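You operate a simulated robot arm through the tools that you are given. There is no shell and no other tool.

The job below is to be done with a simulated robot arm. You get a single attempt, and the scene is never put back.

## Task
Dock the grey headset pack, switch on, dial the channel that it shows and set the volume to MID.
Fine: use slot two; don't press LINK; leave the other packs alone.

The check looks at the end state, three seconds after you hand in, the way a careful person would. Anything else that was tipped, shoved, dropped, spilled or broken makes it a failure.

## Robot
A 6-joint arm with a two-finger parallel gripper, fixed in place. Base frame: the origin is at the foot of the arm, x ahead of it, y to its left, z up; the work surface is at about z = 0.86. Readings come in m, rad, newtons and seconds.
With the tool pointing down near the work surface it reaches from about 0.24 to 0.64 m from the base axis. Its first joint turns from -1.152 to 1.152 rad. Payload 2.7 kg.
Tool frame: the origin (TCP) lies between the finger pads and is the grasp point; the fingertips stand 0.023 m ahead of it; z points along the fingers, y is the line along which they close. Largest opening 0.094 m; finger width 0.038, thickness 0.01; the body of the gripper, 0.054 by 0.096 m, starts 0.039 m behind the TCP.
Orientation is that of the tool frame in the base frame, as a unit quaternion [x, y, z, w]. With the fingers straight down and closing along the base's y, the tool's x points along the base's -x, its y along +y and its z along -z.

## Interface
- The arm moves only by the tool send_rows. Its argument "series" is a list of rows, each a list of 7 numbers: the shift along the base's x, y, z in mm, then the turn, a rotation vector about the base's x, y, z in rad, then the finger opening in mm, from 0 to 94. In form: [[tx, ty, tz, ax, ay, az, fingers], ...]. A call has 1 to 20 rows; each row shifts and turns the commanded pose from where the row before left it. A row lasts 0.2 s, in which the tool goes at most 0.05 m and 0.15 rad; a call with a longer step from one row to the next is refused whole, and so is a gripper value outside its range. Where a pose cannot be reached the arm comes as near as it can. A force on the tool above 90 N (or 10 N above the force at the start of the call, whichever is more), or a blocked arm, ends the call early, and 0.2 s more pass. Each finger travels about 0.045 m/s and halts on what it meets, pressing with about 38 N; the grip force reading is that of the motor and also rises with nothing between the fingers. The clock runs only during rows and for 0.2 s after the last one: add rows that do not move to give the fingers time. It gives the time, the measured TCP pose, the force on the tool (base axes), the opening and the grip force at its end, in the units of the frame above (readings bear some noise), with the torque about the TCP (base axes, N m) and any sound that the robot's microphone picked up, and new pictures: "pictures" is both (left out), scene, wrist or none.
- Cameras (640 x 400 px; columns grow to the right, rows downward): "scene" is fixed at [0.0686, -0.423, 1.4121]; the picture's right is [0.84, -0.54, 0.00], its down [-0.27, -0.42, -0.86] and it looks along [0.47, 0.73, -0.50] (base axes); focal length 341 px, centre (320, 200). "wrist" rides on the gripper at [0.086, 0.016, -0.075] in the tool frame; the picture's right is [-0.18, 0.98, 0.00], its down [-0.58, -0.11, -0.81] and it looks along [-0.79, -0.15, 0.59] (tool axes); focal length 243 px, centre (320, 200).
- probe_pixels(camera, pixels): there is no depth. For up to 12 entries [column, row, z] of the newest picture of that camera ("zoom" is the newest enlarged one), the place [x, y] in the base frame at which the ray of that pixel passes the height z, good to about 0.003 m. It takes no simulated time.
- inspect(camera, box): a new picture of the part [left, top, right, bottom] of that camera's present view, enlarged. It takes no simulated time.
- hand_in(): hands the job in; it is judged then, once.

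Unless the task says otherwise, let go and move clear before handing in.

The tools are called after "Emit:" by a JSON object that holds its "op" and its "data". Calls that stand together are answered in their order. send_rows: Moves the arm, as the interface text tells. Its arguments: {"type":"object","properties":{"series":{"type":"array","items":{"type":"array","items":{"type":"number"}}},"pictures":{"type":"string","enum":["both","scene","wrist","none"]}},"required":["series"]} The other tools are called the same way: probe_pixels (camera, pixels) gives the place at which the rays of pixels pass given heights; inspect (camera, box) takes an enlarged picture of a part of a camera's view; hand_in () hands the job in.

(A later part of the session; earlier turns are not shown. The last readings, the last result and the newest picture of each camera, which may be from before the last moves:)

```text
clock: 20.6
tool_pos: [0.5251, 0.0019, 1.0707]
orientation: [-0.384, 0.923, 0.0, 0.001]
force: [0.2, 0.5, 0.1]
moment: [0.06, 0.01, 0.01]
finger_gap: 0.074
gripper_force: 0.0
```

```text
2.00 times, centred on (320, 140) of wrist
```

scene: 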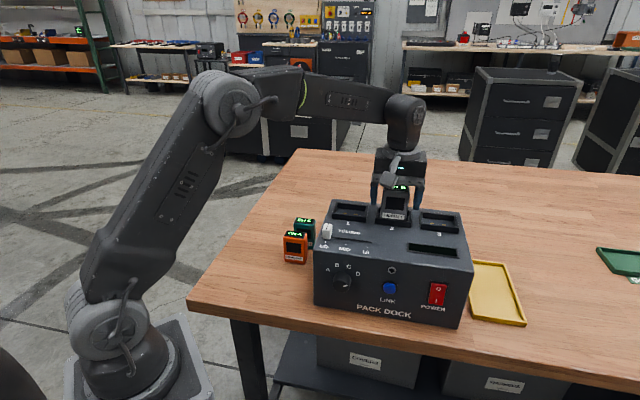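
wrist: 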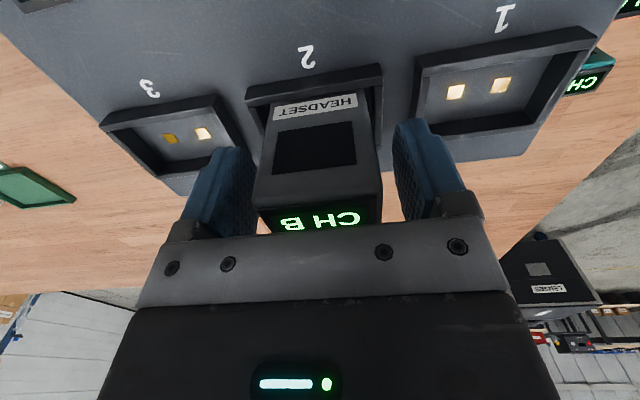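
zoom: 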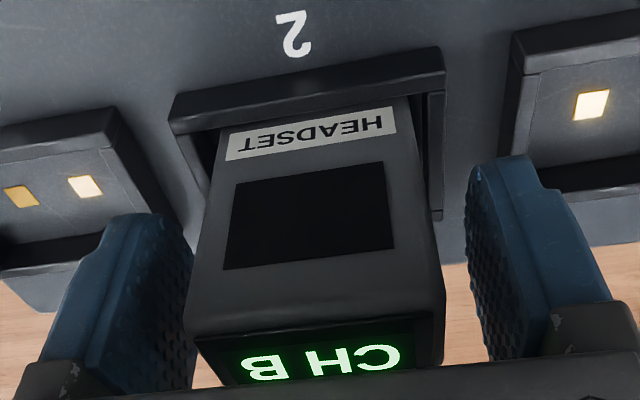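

The pack stays upright in slot 2 with the fingers open (gap 74 mm, no force). I'll rise straight up clear of it and look.

Emit:
{"op": "send_rows", "data": {"series": [[0, 0, 10, 0, 0, 0, 74], [0, 0, 20, 0, 0, 0, 74], [0, 0, 25, 0, 0, 0, 74], [0, 0, 30, 0, 0, 0, 74], [0, 0, 30, 0, 0, 0, 74], [0, 0, 15, 0, 0, 0, 74], [0, 0, 0, 0, 0, 0, 74]]}}

Emit:
{"op": "inspect", "data": {"camera": "scene", "box": [310, 160, 480, 330]}}

Emit:
{"op": "inspect", "data": {"camera": "wrist", "box": [200, 0, 440, 160]}}

```text
clock: 22.2
tool_pos: [0.524, 0.0029, 1.2012]
orientation: [-0.384, 0.923, 0.0, 0.0]
force: [-0.2, -0.5, -0.2]
moment: [-0.02, 0.01, 0.04]
finger_gap: 0.0743
gripper_force: 0.0
```

scene: 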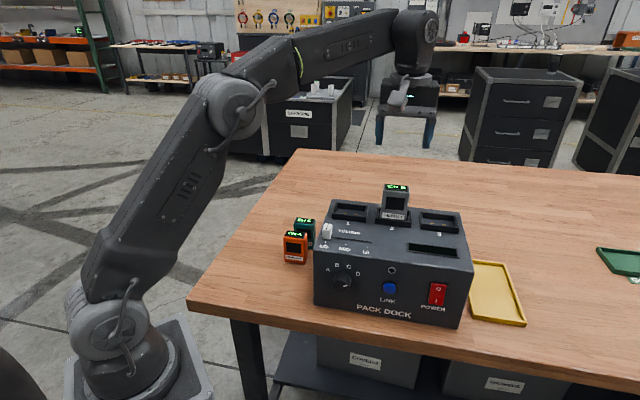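
wrist: 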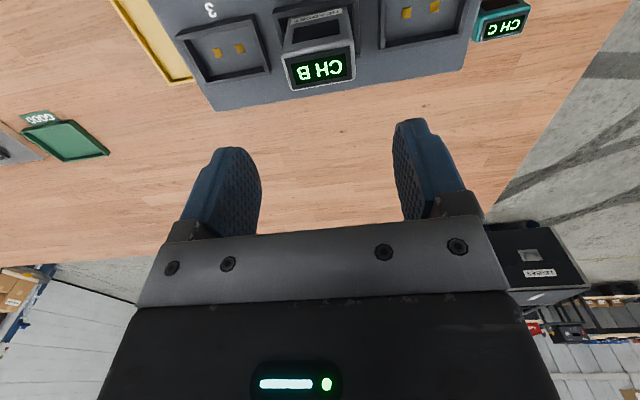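

```text
2.35 times, centred on (395, 245) of scene
```

zoom: 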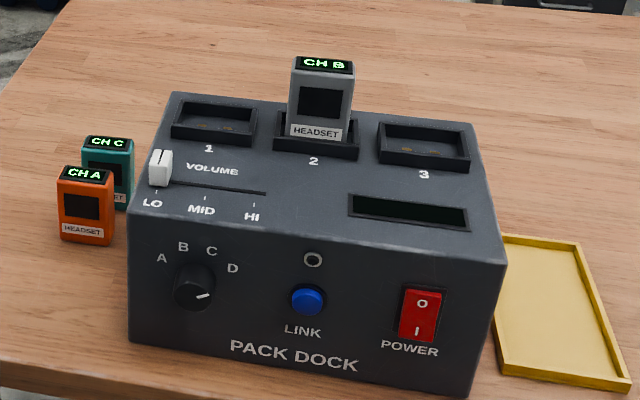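

```text
2.50 times, centred on (320, 80) of wrist
```

zoom: 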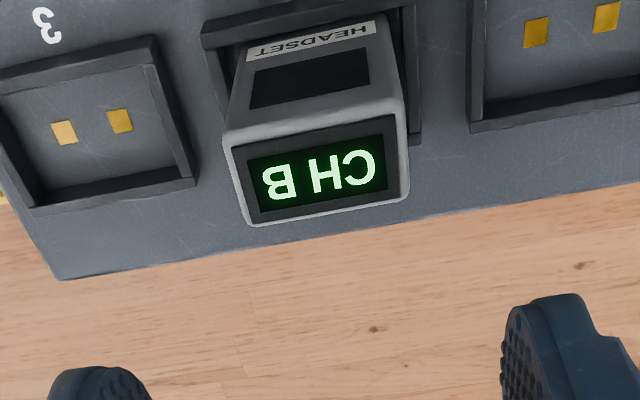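

The pack stands squarely in slot 2, still showing CH B, and the orange and teal packs are untouched. Next I'll go in front of the POWER rocker with the gripper closed and tilted 45° toward the panel.

Emit:
{"op": "send_rows", "data": {"series": [[-15.3, -33.5, 0, 0, 0, 0, 60], [-15.3, -33.5, 0, 0.0927, -0.0924, 0, 45], [-15.3, -33.5, 0, 0.0927, -0.0924, 0, 30], [-15.3, -33.5, 0, 0.0927, -0.0924, 0, 15], [-15.3, -33.5, -10, 0.0927, -0.0924, 0, 0], [-15.3, -33.5, -20, 0.0927, -0.0924, 0, 0], [-15.3, -33.5, -20, 0.0927, -0.0924, 0, 0], [0, 0, -30, 0, 0, 0, 0], [0, 0, 0, 0, 0, 0, 0]]}}

```text
clock: 24.2
tool_pos: [0.4155, -0.2346, 1.1195]
orientation: [-0.354, 0.853, 0.147, 0.355]
force: [-0.6, -0.3, -0.2]
moment: [0.01, 0.0, 0.0]
finger_gap: 0.0
gripper_force: 38.1
```

scene: 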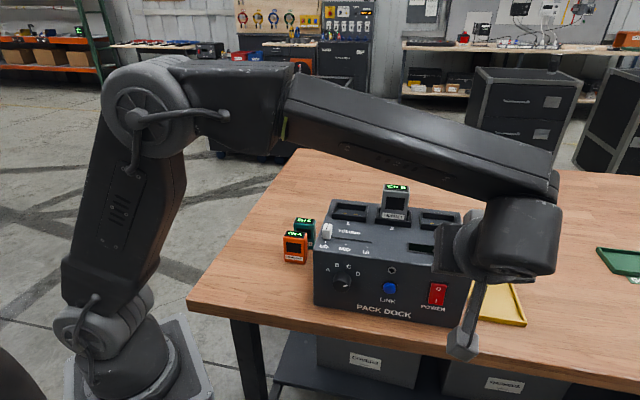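
wrist: 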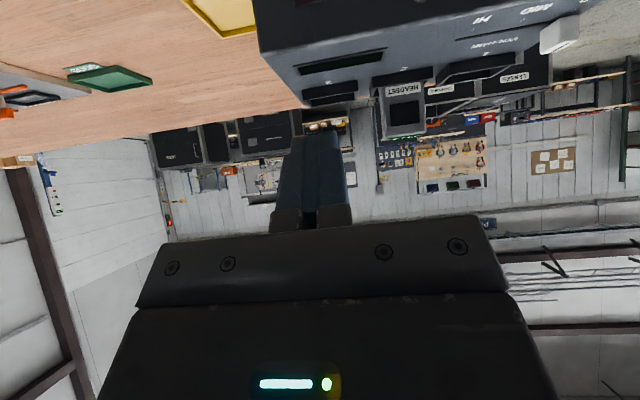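

The tool is tilted 45° in front of the dock and clear of everything. I'll lower it to panel height so the wrist camera can see the rocker.

Emit:
{"op": "send_rows", "data": {"series": [[0, 0, -30, 0, 0, 0, 0], [0, 0, -35, 0, 0, 0, 0], [0, 0, -35, 0, 0, 0, 0], [0, 0, -35, 0, 0, 0, 0], [0, 0, -30, 0, 0, 0, 0], [0, 0, 0, 0, 0, 0, 0]]}}

Emit:
{"op": "inspect", "data": {"camera": "wrist", "box": [200, 40, 440, 240]}}

```text
clock: 25.6
tool_pos: [0.4162, -0.2312, 0.9542]
orientation: [-0.355, 0.853, 0.146, 0.354]
force: [0.0, 0.6, -0.1]
moment: [-0.02, 0.05, 0.02]
finger_gap: 0.0
gripper_force: 37.7
```

scene: 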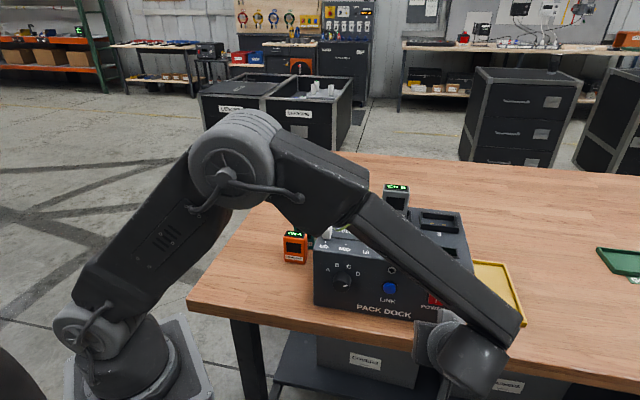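
wrist: 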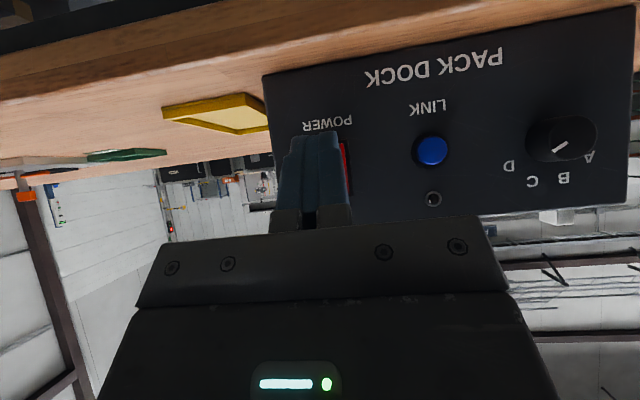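

```text
2.00 times, centred on (320, 140) of wrist
```

zoom: 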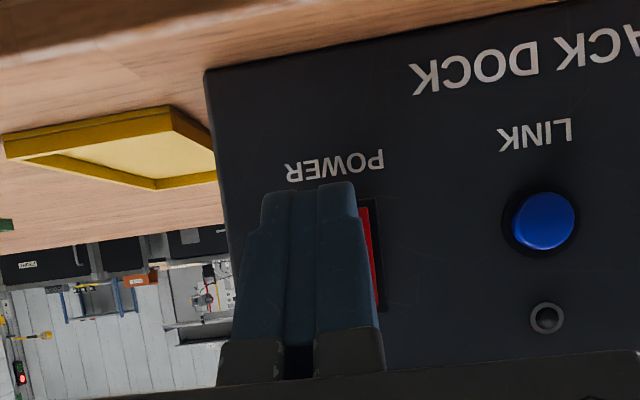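

The panel view gives the rocker bezel at s 0.4445–0.478 and z 0.926–0.979, so its "I" end is near z≈0.935. I'll line up the fingertip with the I end and come close, stopping short of contact.

Emit:
{"op": "send_rows", "data": {"series": [[2.1, -2.1, -16, 0, 0, 0, 0], [14.1, 14.2, 0, 0, 0, 0, 0], [14.1, 14.2, 0, 0, 0, 0, 0], [14.1, 14.2, 0, 0, 0, 0, 0], [7, 7.1, 0, 0, 0, 0, 0], [0, 0, 0, 0, 0, 0, 0]]}}

Emit:
{"op": "inspect", "data": {"camera": "wrist", "box": [200, 60, 440, 240]}}

Emit:
{"op": "inspect", "data": {"camera": "scene", "box": [380, 250, 480, 330]}}

```text
clock: 27.0
tool_pos: [0.4685, -0.1845, 0.9373]
orientation: [-0.355, 0.853, 0.147, 0.354]
force: [-1.0, -0.3, 0.0]
moment: [-0.02, 0.0, -0.01]
finger_gap: 0.0002
gripper_force: 37.8
```

scene: 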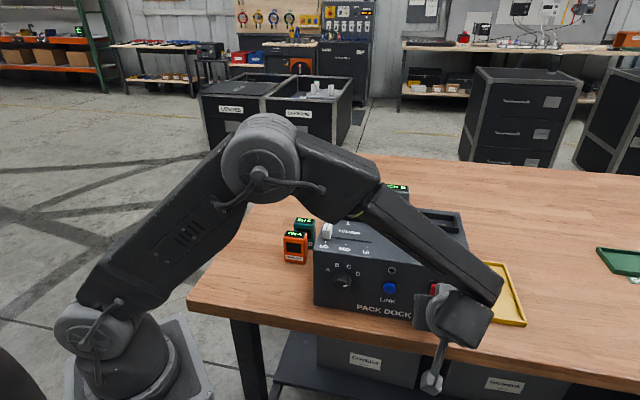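
wrist: 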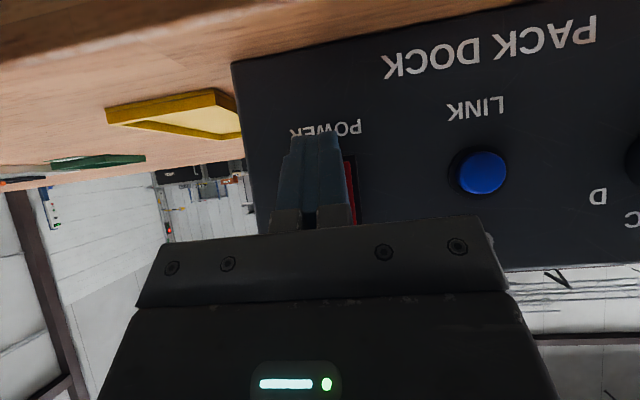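

```text
2.22 times, centred on (320, 150) of wrist
```

zoom: 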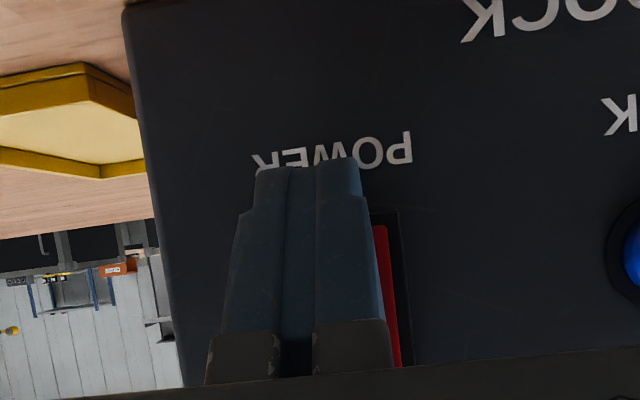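

```text
5.00 times, centred on (430, 290) of scene
```

zoom: 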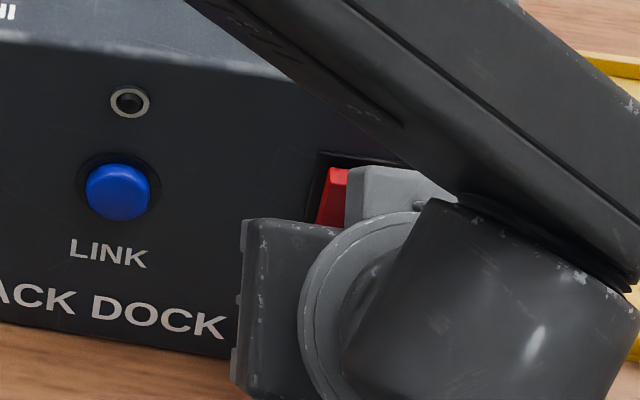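

TCP is at n≈0.200, s≈0.462, z≈0.937, centred on the rocker with no contact yet. I'll advance toward the panel in small steps, watching force and sound.

Emit:
{"op": "send_rows", "data": {"series": [[2.1, 2.1, 0, 0, 0, 0, 0], [2.1, 2.1, 0, 0, 0, 0, 0], [1.4, 1.4, 0, 0, 0, 0, 0], [0, 0, 0, 0, 0, 0, 0]], "pictures": "none"}}

```text
clock: 28.0
tool_pos: [0.4718, -0.1836, 0.9369]
orientation: [-0.354, 0.854, 0.146, 0.352]
force: [-44.2, -25.8, 9.9]
moment: [0.2, 0.01, 0.36]
finger_gap: 0.0
gripper_force: 38.1
```

The force jumped to about 50 N opposing the push at n≈0.203, with no click heard. I'll look before pushing any more.

Emit:
{"op": "inspect", "data": {"camera": "wrist", "box": [240, 100, 400, 240]}}

Emit:
{"op": "inspect", "data": {"camera": "scene", "box": [400, 255, 470, 315]}}

```text
2.86 times, centred on (320, 170) of wrist
```

zoom: 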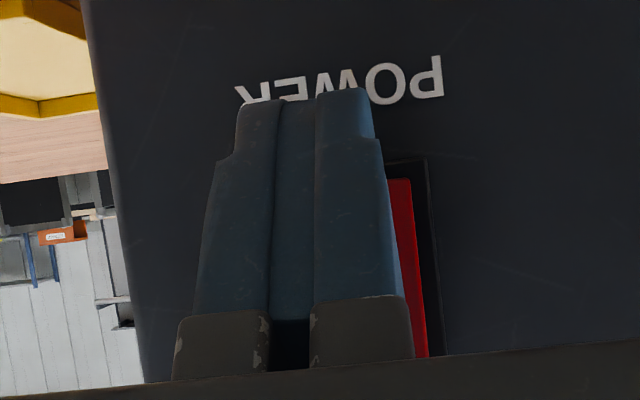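

```text
6.67 times, centred on (435, 285) of scene
```

zoom: 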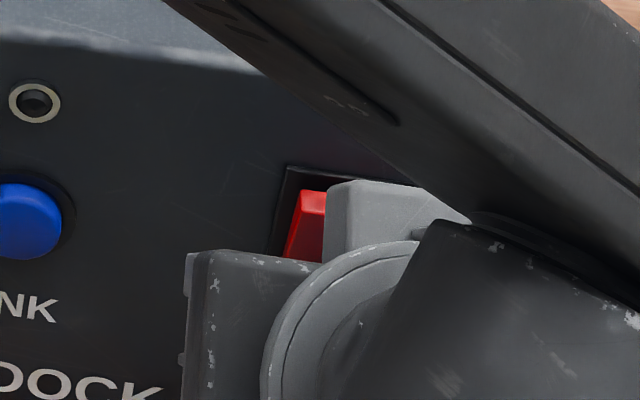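

The moment reading puts the contact on the rocker's I end at z≈0.934, centred in s. I'll hold still for a moment to see whether the rocker is giving way.

Emit:
{"op": "send_rows", "data": {"series": [[0, 0, 0, 0, 0, 0, 0], [0, 0, 0, 0, 0, 0, 0]], "pictures": "none"}}

```text
clock: 28.6
tool_pos: [0.4703, -0.1825, 0.9375]
orientation: [-0.354, 0.854, 0.144, 0.352]
force: [-45.3, -25.5, 9.7]
moment: [0.15, -0.04, 0.42]
finger_gap: 0.0
gripper_force: 37.8
```

The push is static at 50 N, so the rocker isn't giving way like this. I'll back off and check the rocker and dock before deciding how to press.

Emit:
{"op": "send_rows", "data": {"series": [[-2.8, -2.8, 0, 0, 0, 0, 0], [-4.2, -4.2, 0, 0, 0, 0, 0], [-14.1, -14.2, 0, 0, 0, 0, 0], [-21.2, -21.3, 0, 0, 0, 0, 0], [-21.2, -21.3, 0, 0, 0, 0, 0], [-14.1, -14.2, 0, 0, 0, 0, 0], [0, 0, 0, 0, 0, 0, 0]]}}

Emit:
{"op": "inspect", "data": {"camera": "wrist", "box": [260, 80, 440, 220]}}

Emit:
{"op": "inspect", "data": {"camera": "scene", "box": [415, 270, 465, 315]}}

```text
clock: 30.2
tool_pos: [0.396, -0.259, 0.9375]
orientation: [-0.355, 0.853, 0.147, 0.354]
force: [-0.6, -0.5, -0.4]
moment: [-0.05, -0.02, -0.01]
finger_gap: 0.0001
gripper_force: 37.7
```

scene: 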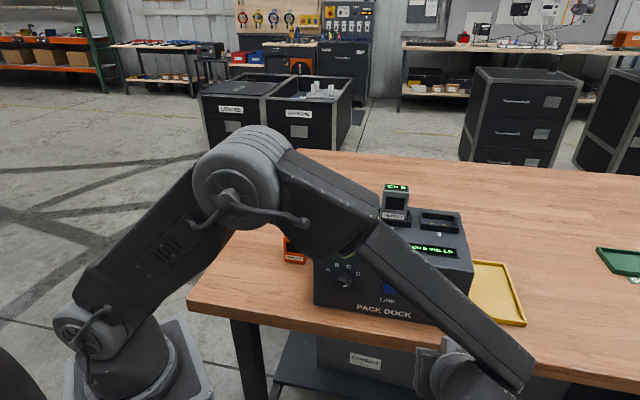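
wrist: 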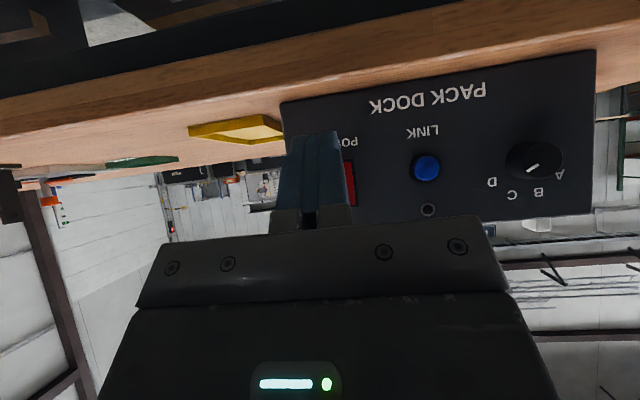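

```text
2.86 times, centred on (350, 150) of wrist
```

zoom: 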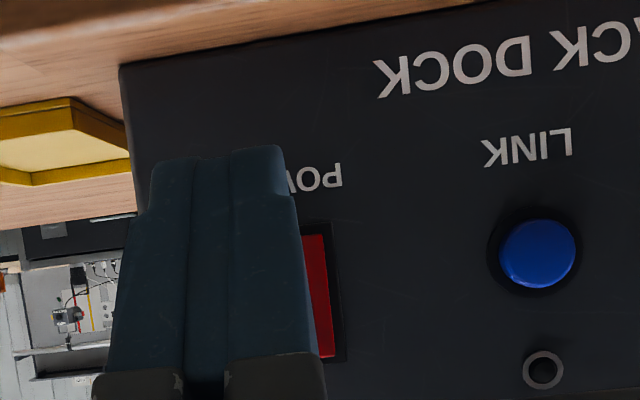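

```text
8.89 times, centred on (440, 292) of scene
```

zoom: 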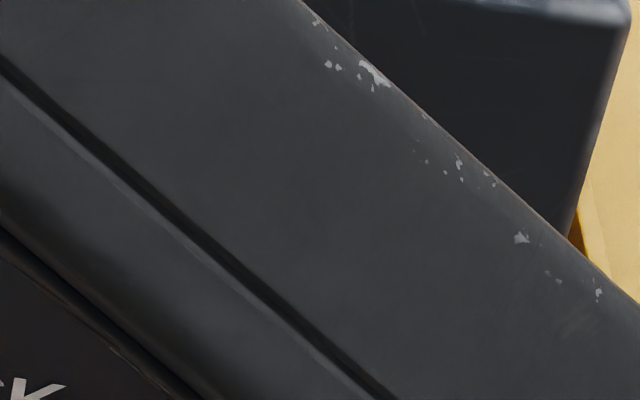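

The dock's display is now lit (at about (435,251)), so the power did come on, and the dock corner is still where it was. I'll read the display.

Emit:
{"op": "inspect", "data": {"camera": "scene", "box": [380, 200, 470, 270]}}

Emit:
{"op": "inspect", "data": {"camera": "scene", "box": [320, 255, 370, 295]}}

```text
5.71 times, centred on (425, 235) of scene
```

zoom: 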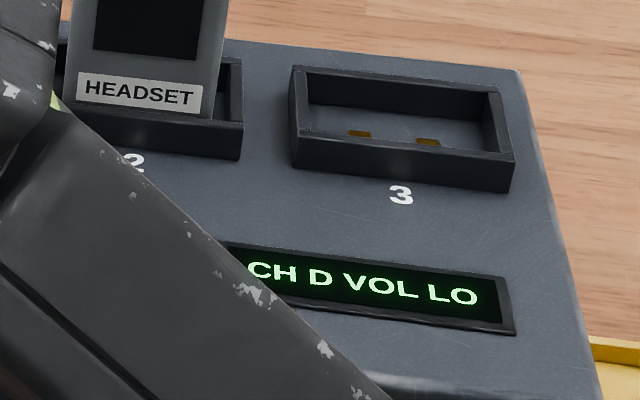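

```text
10.00 times, centred on (345, 275) of scene
```

zoom: 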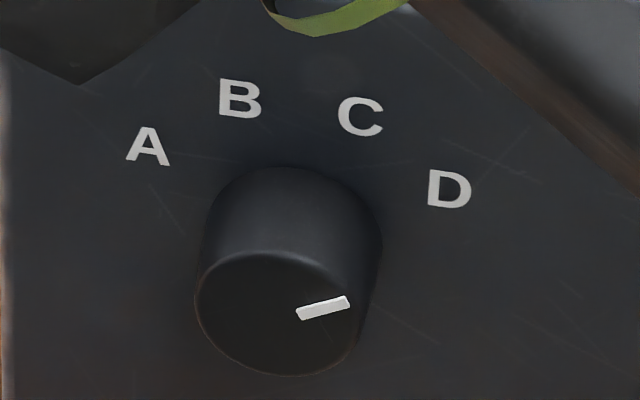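

The display reads "CH D VOL LO", so the power is on and the dial and slider are both read out; the knob's pixels haven't shifted, so the dock hasn't moved. Next I'll go in front of the channel knob with the fingers opening, still well off the panel, to measure it.

Emit:
{"op": "send_rows", "data": {"series": [[-20, 18, 4, 0, 0, 0, 10], [-22, 22, 4, 0, 0, 0, 25], [-22, 22, 4, 0, 0, 0, 40], [-22, 22, 4, 0, 0, 0, 55], [-22, 22, 0, 0, 0, 0, 60], [-19.5, 23, 0, 0, 0, 0, 60], [0, 0, 0, 0, 0, 0, 60]]}}

Emit:
{"op": "inspect", "data": {"camera": "wrist", "box": [220, 60, 420, 220]}}

```text
clock: 31.8
tool_pos: [0.2679, -0.1266, 0.9551]
orientation: [-0.354, 0.853, 0.146, 0.354]
force: [0.4, -0.6, 0.4]
moment: [-0.01, 0.04, -0.01]
finger_gap: 0.06
gripper_force: 0.0
```

scene: 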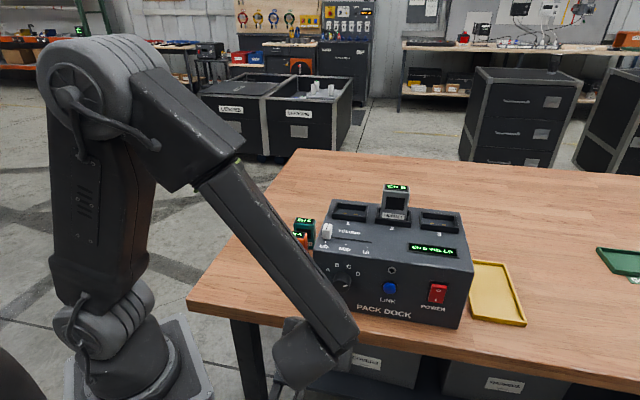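
wrist: 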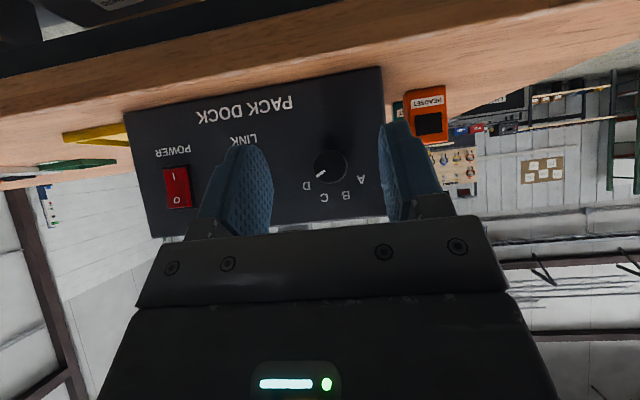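

```text
2.50 times, centred on (320, 140) of wrist
```

zoom: 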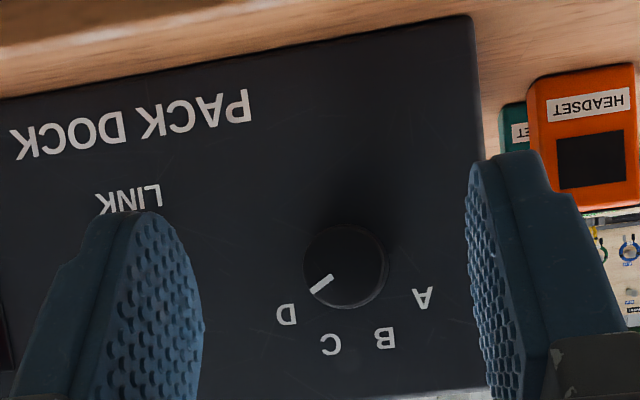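

The wrist view puts the knob axis at s≈0.2855, z≈0.951, labels at ±20° and ±60°, and the pointer at D (+60°), so I need 80° counter-clockwise. I'll align with the knob, tilt to 70°, and pre-roll the gripper 40° clockwise while still off the panel.

Emit:
{"op": "send_rows", "data": {"series": [[1.5, -1.5, -1.4, 0.103, -0.1026, 0, 60], [1.5, -1.5, -1.3, 0.103, -0.1026, 0, 60], [1.5, -1.5, -1.3, 0.103, -0.1026, 0, 60], [0, 0, 0, 0.0985, 0.0989, 0, 60], [0, 0, 0, 0.0985, 0.0989, 0, 60], [0, 0, 0, 0.0985, 0.0989, 0, 60], [0, 0, 0, 0.0985, 0.0989, 0, 60], [0, 0, 0, 0.0985, 0.0989, 0, 60], [0, 0, 0, 0, 0, 0, 60], [0, 0, 0, 0, 0, 0, 60]]}}

Emit:
{"op": "inspect", "data": {"camera": "wrist", "box": [200, 60, 440, 240]}}

```text
clock: 34.0
tool_pos: [0.2731, -0.1335, 0.949]
orientation: [-0.115, 0.786, 0.465, 0.391]
force: [-0.1, 0.4, -0.2]
moment: [0.03, -0.02, 0.0]
finger_gap: 0.0599
gripper_force: 0.0
```

scene: 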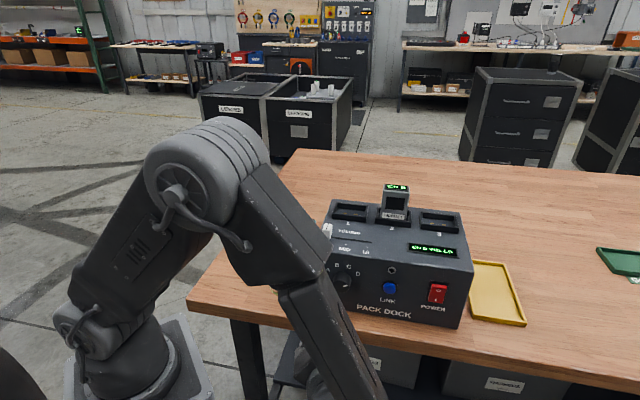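
wrist: 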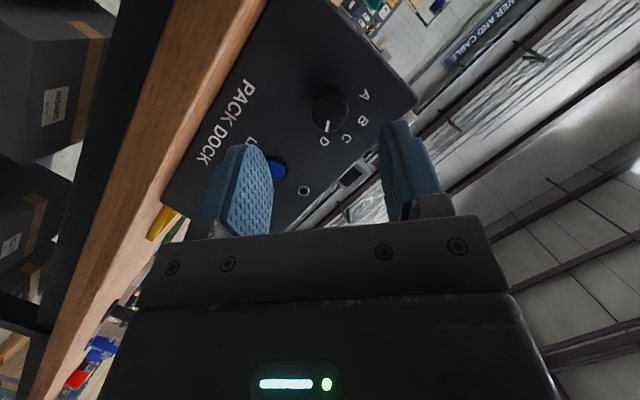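

```text
2.22 times, centred on (320, 150) of wrist
```

zoom: 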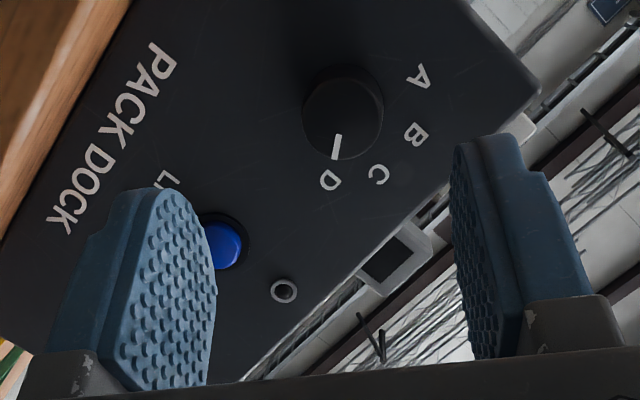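

The knob cap sits within about 1 mm of the gripper axis at this 40° pre-roll (zoom (338,120)). I'll advance along the panel normal so the open fingers straddle the knob.

Emit:
{"op": "send_rows", "data": {"series": [[17.6, 17.7, 0, 0, 0, 0, 60], [17.6, 17.7, 0, 0, 0, 0, 60], [17.6, 17.7, 0, 0, 0, 0, 60], [17.6, 17.7, 0, 0, 0, 0, 60], [7, 7.1, 0, 0, 0, 0, 60], [2.8, 2.8, 0, 0, 0, 0, 60], [0, 0, 0, 0, 0, 0, 60]]}}

Emit:
{"op": "inspect", "data": {"camera": "wrist", "box": [200, 60, 440, 240]}}

Emit:
{"op": "inspect", "data": {"camera": "scene", "box": [300, 230, 420, 320]}}

```text
clock: 35.6
tool_pos: [0.3531, -0.0527, 0.9507]
orientation: [-0.114, 0.787, 0.464, 0.391]
force: [-17.2, -17.7, 5.0]
moment: [-0.02, -0.18, -0.42]
finger_gap: 0.0598
gripper_force: 0.1
```

scene: 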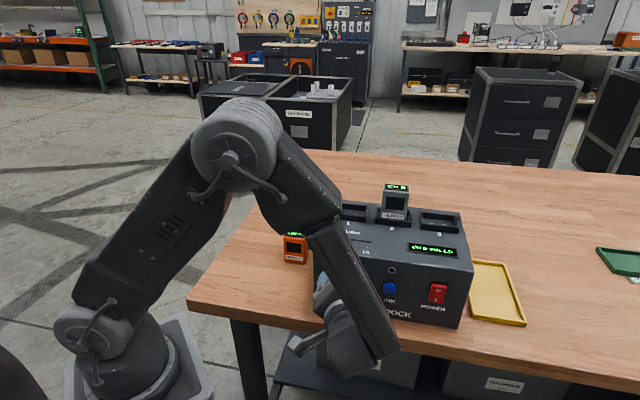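
wrist: 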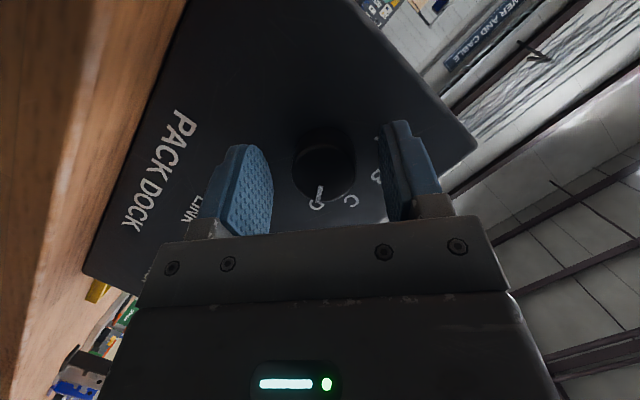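

```text
2.22 times, centred on (320, 150) of wrist
```

zoom: 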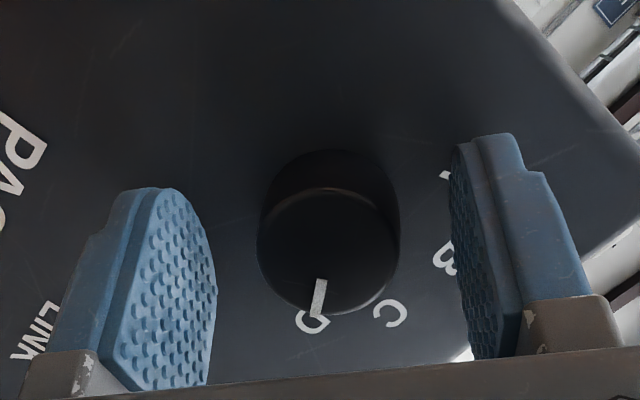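

```text
4.44 times, centred on (360, 275) of scene
```

zoom: 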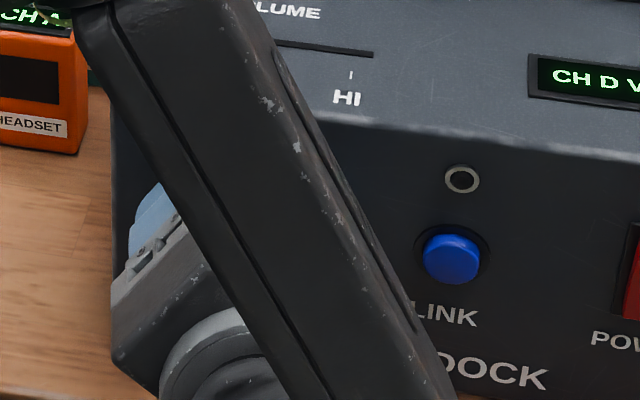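

The fingers straddle the knob, centred within about 2 mm, but both fingertips touch the panel with about 25 N. I'll back off 3.5 mm and then close on the knob.

Emit:
{"op": "send_rows", "data": {"series": [[-2.5, -2.5, 0, 0, 0, 0, 60], [0, 0, 0, 0, 0, 0, 48], [0, 0, 0, 0, 0, 0, 38], [0, 0, 0, 0, 0, 0, 30], [0, 0, 0, 0, 0, 0, 24], [0, 0, 0, 0, 0, 0, 24]], "pictures": "wrist"}}

Emit:
{"op": "inspect", "data": {"camera": "wrist", "box": [200, 60, 440, 240]}}

```text
clock: 37.0
tool_pos: [0.3495, -0.0542, 0.9511]
orientation: [-0.115, 0.785, 0.467, 0.39]
force: [-5.9, 13.7, 11.5]
moment: [0.25, -0.23, 0.37]
finger_gap: 0.0331
gripper_force: 45.3
```

wrist: 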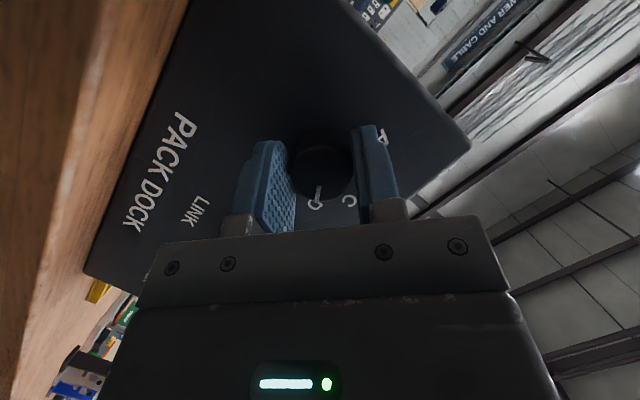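

```text
2.22 times, centred on (320, 150) of wrist
```

zoom: 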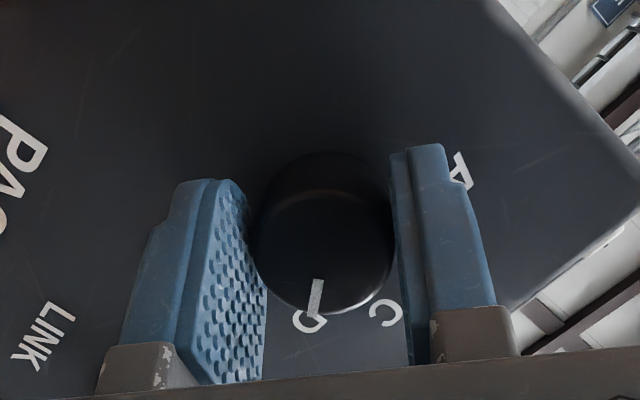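

The knob is gripped at 33.1 mm with about an 18 N side force, meaning I'm roughly 1.8 mm off-centre along the closing line. I'll shift to relieve that before turning.

Emit:
{"op": "send_rows", "data": {"series": [[-0.9, 0.9, 1.1, 0, 0, 0, 24], [0, 0, 0, 0, 0, 0, 24]], "pictures": "none"}}

```text
clock: 37.6
tool_pos: [0.3487, -0.0533, 0.9499]
orientation: [-0.113, 0.787, 0.464, 0.39]
force: [5.2, 12.8, -5.5]
moment: [0.16, -0.16, -0.16]
finger_gap: 0.0328
gripper_force: 45.0
```

The side force is gone (about 0.5 N along the closing line). I'll now turn the knob counter-clockwise by the first 40°.

Emit:
{"op": "send_rows", "data": {"series": [[0, 0, 0, -0.082, -0.0823, 0, 24], [0, 0, 0, -0.082, -0.0823, 0, 24], [0, 0, 0, -0.082, -0.0823, 0, 24], [0, 0, 0, -0.082, -0.0823, 0, 24], [0, 0, 0, -0.082, -0.0823, 0, 24], [0, 0, 0, -0.082, -0.0823, 0, 24], [0, 0, 0, 0, 0, 0, 24]]}}

Emit:
{"op": "inspect", "data": {"camera": "wrist", "box": [200, 60, 440, 240]}}

Emit:
{"op": "inspect", "data": {"camera": "scene", "box": [390, 210, 470, 270]}}

```text
clock: 39.2
tool_pos: [0.3497, -0.0526, 0.9497]
orientation: [-0.315, 0.757, 0.219, 0.529]
force: [6.1, 12.9, -28.6]
moment: [-0.39, 0.37, 0.23]
finger_gap: 0.0329
gripper_force: 45.4
```

scene: 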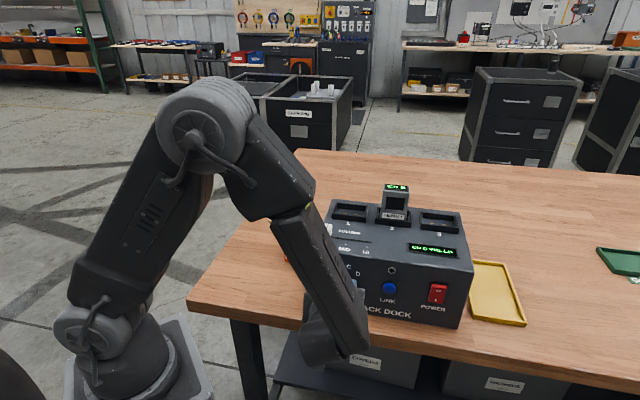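
wrist: 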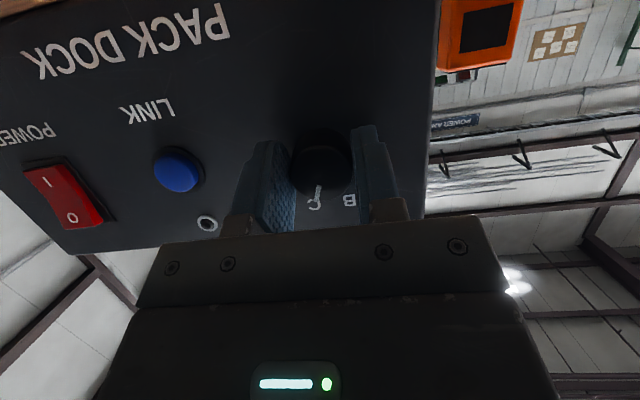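

```text
2.22 times, centred on (320, 150) of wrist
```

zoom: 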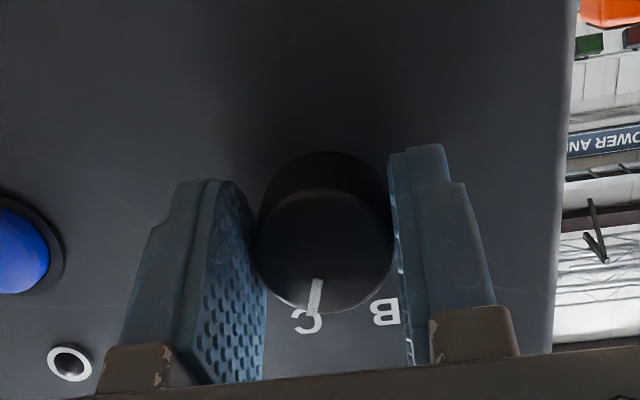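

```text
6.67 times, centred on (430, 240) of scene
```

zoom: 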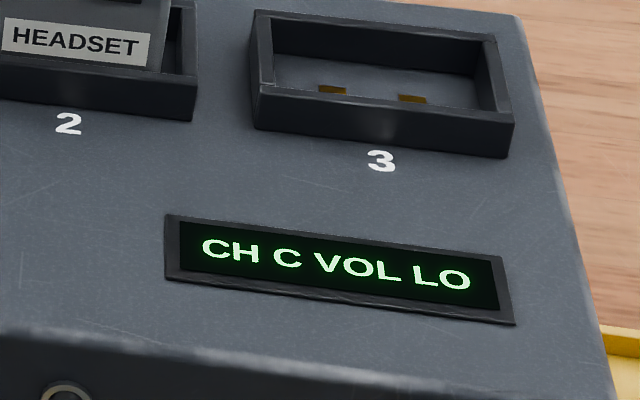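

The knob followed without slipping and the display now reads CH C. I'll relieve the 28 N downward side force by shifting 2 mm and turn the remaining 40° to B.

Emit:
{"op": "send_rows", "data": {"series": [[0, 0, -2.2, 0, 0, 0, 24], [0, 0, 0, -0.082, -0.0823, 0, 24], [0, 0, 0, -0.082, -0.0823, 0, 24], [0, 0, 0, -0.082, -0.0823, 0, 24], [0, 0, 0, -0.082, -0.0823, 0, 24], [0, 0, 0, -0.082, -0.0823, 0, 24], [0, 0, 0, -0.082, -0.0823, 0, 24], [0, 0, 0, 0, 0, 0, 24]]}}

Emit:
{"op": "inspect", "data": {"camera": "wrist", "box": [200, 60, 440, 240]}}

Emit:
{"op": "inspect", "data": {"camera": "scene", "box": [390, 210, 470, 270]}}

```text
clock: 40.3
tool_pos: [0.3492, -0.0523, 0.9728]
orientation: [-0.419, 0.707, 0.103, 0.56]
force: [-32.0, 30.2, -10.5]
moment: [1.12, 0.45, 0.69]
finger_gap: 0.0442
gripper_force: 23.3
out of reach, approached as far as the arm can: row 4, 5
stopped in row 5: the force on the tool passed its limit at 103 N (the readings are from after the stop); the commanded pose is now the measured one
```

scene: 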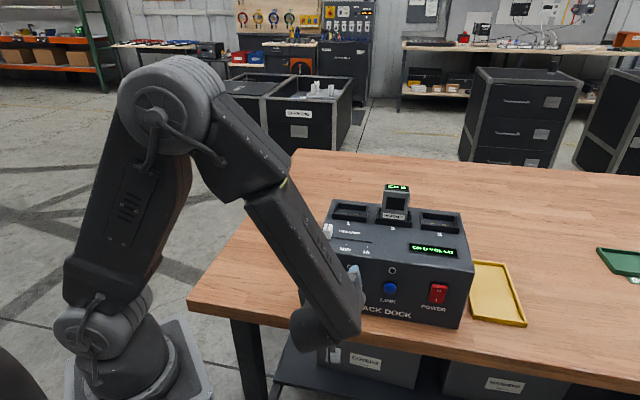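
wrist: 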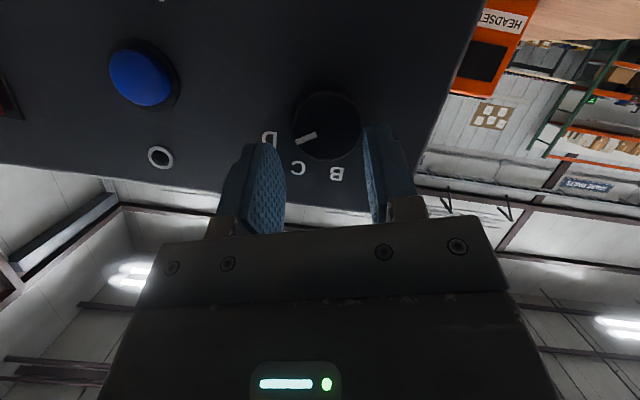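

```text
2.22 times, centred on (320, 150) of wrist
```

zoom: 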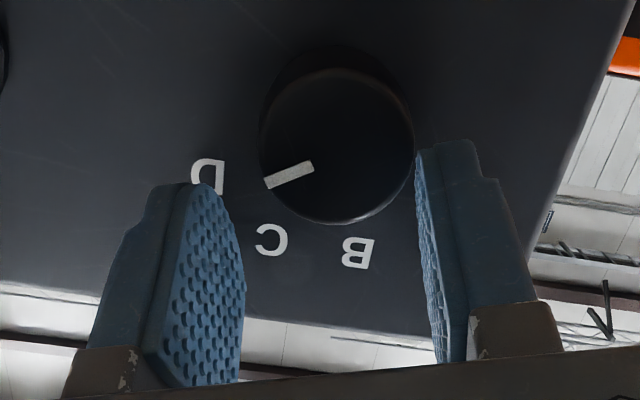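

```text
6.67 times, centred on (430, 240) of scene
```

zoom: 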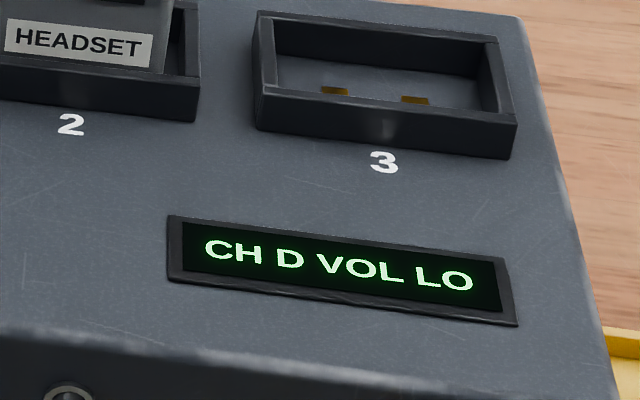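

A reach limit made the arm jump up and lose the knob, which slipped back to D, and the force stop triggered. I'll first open the fingers to release any load, then back straight away from the panel.

Emit:
{"op": "send_rows", "data": {"series": [[0, 0, 0, 0, 0, 0, 55], [0, 0, 0, 0, 0, 0, 64], [0, 0, 0, 0, 0, 0, 70]], "pictures": "none"}}

```text
clock: 41.1
tool_pos: [0.3561, -0.0612, 0.977]
orientation: [-0.418, 0.707, 0.09, 0.564]
force: [-0.2, -0.7, 0.3]
moment: [-0.04, -0.01, 0.01]
finger_gap: 0.0698
gripper_force: 0.0
```

The load is gone (force about 0). I'll open wider so the finger clears the knob and retreat straight back from the panel.

Emit:
{"op": "send_rows", "data": {"series": [[0, 0, 0, 0, 0, 0, 80], [0, 0, 0, 0, 0, 0, 86], [-7, -7.1, 0, 0, 0, 0, 86], [-14.1, -14.2, 0, 0, 0, 0, 86], [-17.6, -17.7, 0, 0, 0, 0, 86], [-17.6, -17.7, 0, 0, 0, 0, 86], [-17.6, -17.7, 0, 0, 0, 0, 80], [0, 0, 0, 0, 0, 0, 70]]}}

Emit:
{"op": "inspect", "data": {"camera": "scene", "box": [390, 210, 470, 270]}}

Emit:
{"op": "inspect", "data": {"camera": "scene", "box": [310, 190, 480, 330]}}

```text
clock: 42.9
tool_pos: [0.2796, -0.1359, 0.9792]
orientation: [-0.417, 0.709, 0.091, 0.562]
force: [-0.5, 0.5, 0.8]
moment: [-0.01, -0.01, 0.0]
finger_gap: 0.07
gripper_force: 0.0
```

scene: 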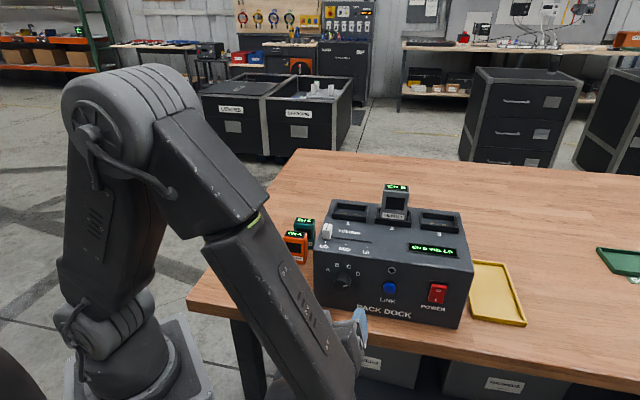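
wrist: 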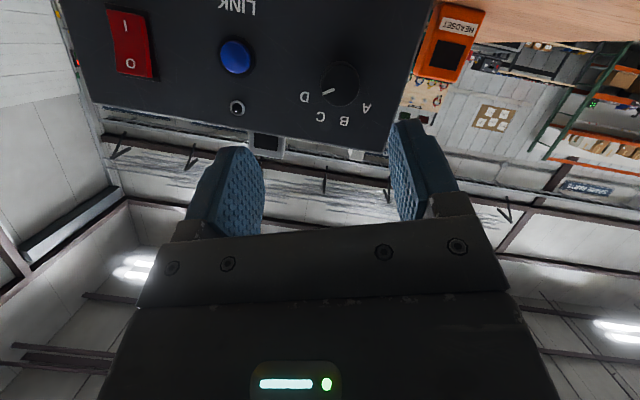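

```text
6.67 times, centred on (430, 240) of scene
```

zoom: 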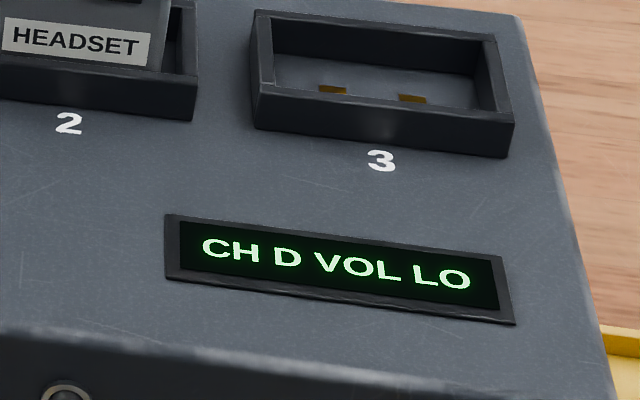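

```text
2.86 times, centred on (395, 260) of scene
```

zoom: 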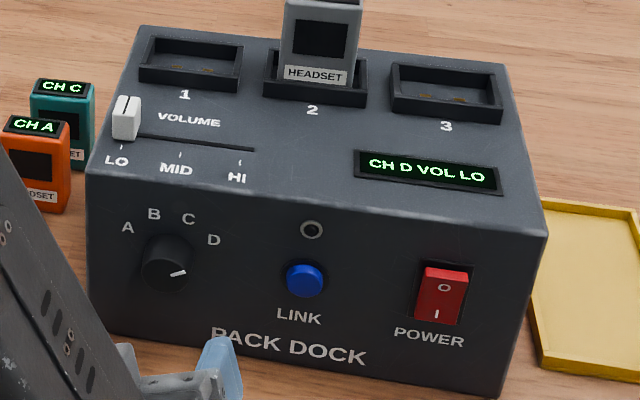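

The dock is exactly where it was, the power is still on, and the dial is back at D. The roll only works down to about -13°, so I'll use the proven +40°→0° range twice, starting by restoring the +40° pre-roll pose away from the panel.

Emit:
{"op": "send_rows", "data": {"series": [[0, 1.5, -3.6, 0.0933, 0.091, -0.0054, 62], [0, 1.5, -3.6, 0.0933, 0.091, -0.0054, 60], [0, 1.5, -3.6, 0.0933, 0.091, -0.0054, 60], [0, 1.5, -3.6, 0.0933, 0.091, -0.0054, 60], [0, 1.5, -3.6, 0.0933, 0.091, -0.0054, 60], [0, 1.5, -3.6, 0.0933, 0.091, -0.0054, 60], [0, 1.5, -3.6, 0.0933, 0.091, -0.0054, 60], [-0.5, 1.6, -3.4, 0.0933, 0.091, -0.0054, 60], [0, 0, 0, 0, 0, 0, 60], [0, 0, 0, 0, 0, 0, 60]]}}

Emit:
{"op": "inspect", "data": {"camera": "wrist", "box": [200, 60, 440, 240]}}

```text
clock: 45.1
tool_pos: [0.2819, -0.1211, 0.9492]
orientation: [-0.114, 0.785, 0.465, 0.394]
force: [0.9, -0.1, -0.3]
moment: [-0.03, 0.0, 0.02]
finger_gap: 0.0601
gripper_force: 0.1
```

scene: 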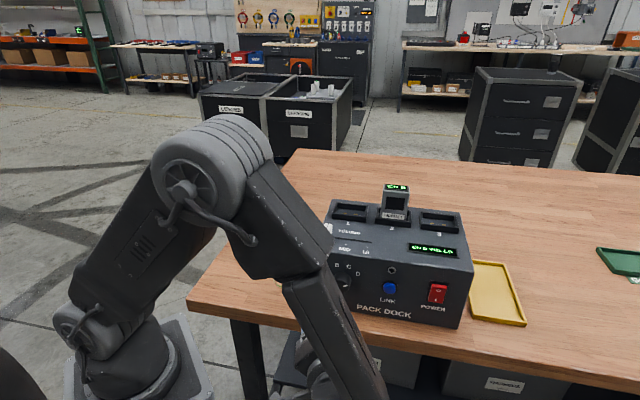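
wrist: 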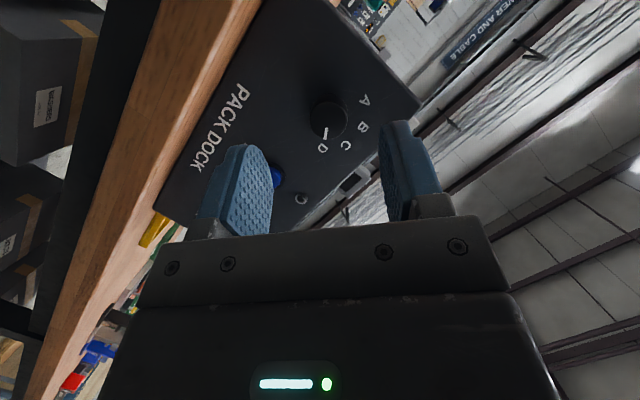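

```text
2.22 times, centred on (320, 150) of wrist
```

zoom: 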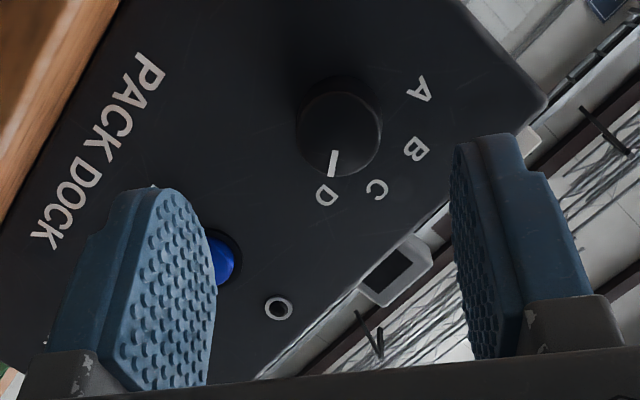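

The gripper axis lines up with the knob again within about 1 mm (cap at zoom (338,132)). I'll advance, stopping just short of touching the panel, and close on the knob.

Emit:
{"op": "send_rows", "data": {"series": [[15.5, 15.55, 0, 0, 0, 0, 60], [15.5, 15.55, 0, 0, 0, 0, 60], [15.5, 15.55, 0, 0, 0, 0, 60], [15.5, 15.55, 0, 0, 0, 0, 60], [5.1, 5.1, 0, 0, 0, 0, 60], [0, 0, 0, 0, 0, 0, 60]], "pictures": "none"}}

```text
clock: 46.5
tool_pos: [0.3498, -0.0522, 0.9476]
orientation: [-0.114, 0.785, 0.464, 0.394]
force: [0.5, -0.2, -0.3]
moment: [0.05, 0.01, -0.05]
finger_gap: 0.0601
gripper_force: 0.0
```

There is no contact force, and the fingers are around the knob at n≈0.21. I'll close on it.

Emit:
{"op": "send_rows", "data": {"series": [[0, 0, 0, 0, 0, 0, 48], [0, 0, 0, 0, 0, 0, 38], [0, 0, 0, 0, 0, 0, 30], [0, 0, 0, 0, 0, 0, 24], [0, 0, 0, 0, 0, 0, 24]], "pictures": "none"}}

```text
clock: 47.7
tool_pos: [0.3484, -0.0529, 0.9491]
orientation: [-0.115, 0.784, 0.466, 0.393]
force: [-6.6, 6.6, 8.9]
moment: [0.24, -0.27, 0.19]
finger_gap: 0.0332
gripper_force: 45.0
```

The knob is gripped at 33.2 mm with about 13 N side force. I'll relieve that with a 1.2 mm shift and turn 40° counter-clockwise to C.

Emit:
{"op": "send_rows", "data": {"series": [[-0.6, 0.6, 0.7, 0, 0, 0, 24], [0, 0, -0.25, -0.082, -0.0823, 0, 24], [0, 0, -0.25, -0.082, -0.0823, 0, 24], [0, 0, -0.25, -0.082, -0.0823, 0, 24], [0, 0, -0.25, -0.082, -0.0823, 0, 24], [0, 0, -0.25, -0.082, -0.0823, 0, 24], [0, 0, -0.25, -0.082, -0.0823, 0, 24], [0, 0, 0, 0, 0, 0, 24]], "pictures": "both"}}

Emit:
{"op": "inspect", "data": {"camera": "scene", "box": [390, 210, 470, 270]}}

Emit:
{"op": "inspect", "data": {"camera": "wrist", "box": [200, 60, 440, 240]}}

```text
clock: 49.5
tool_pos: [0.3495, -0.0539, 0.9476]
orientation: [-0.315, 0.754, 0.218, 0.534]
force: [30.1, 5.9, -6.3]
moment: [-0.35, 0.43, -0.23]
finger_gap: 0.033
gripper_force: 44.9
```

scene: 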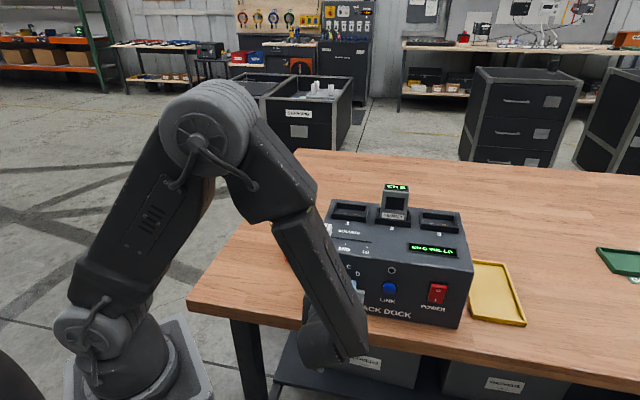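
wrist: 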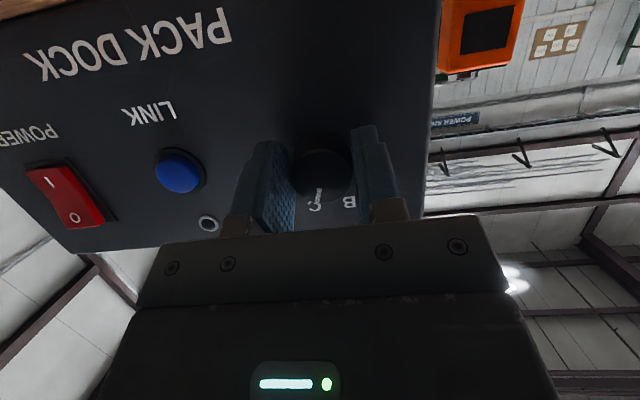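

```text
6.67 times, centred on (430, 240) of scene
```

zoom: 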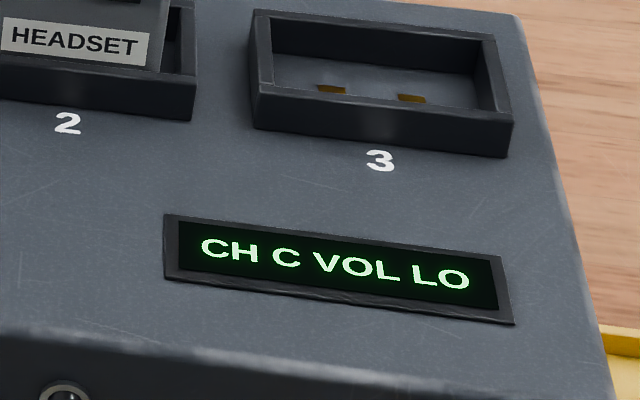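

```text
2.22 times, centred on (320, 150) of wrist
```

zoom: 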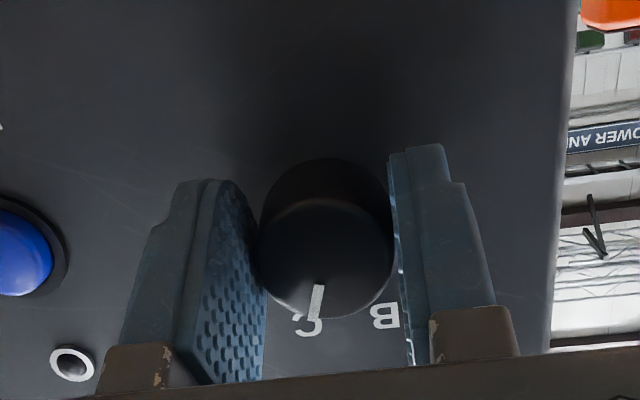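

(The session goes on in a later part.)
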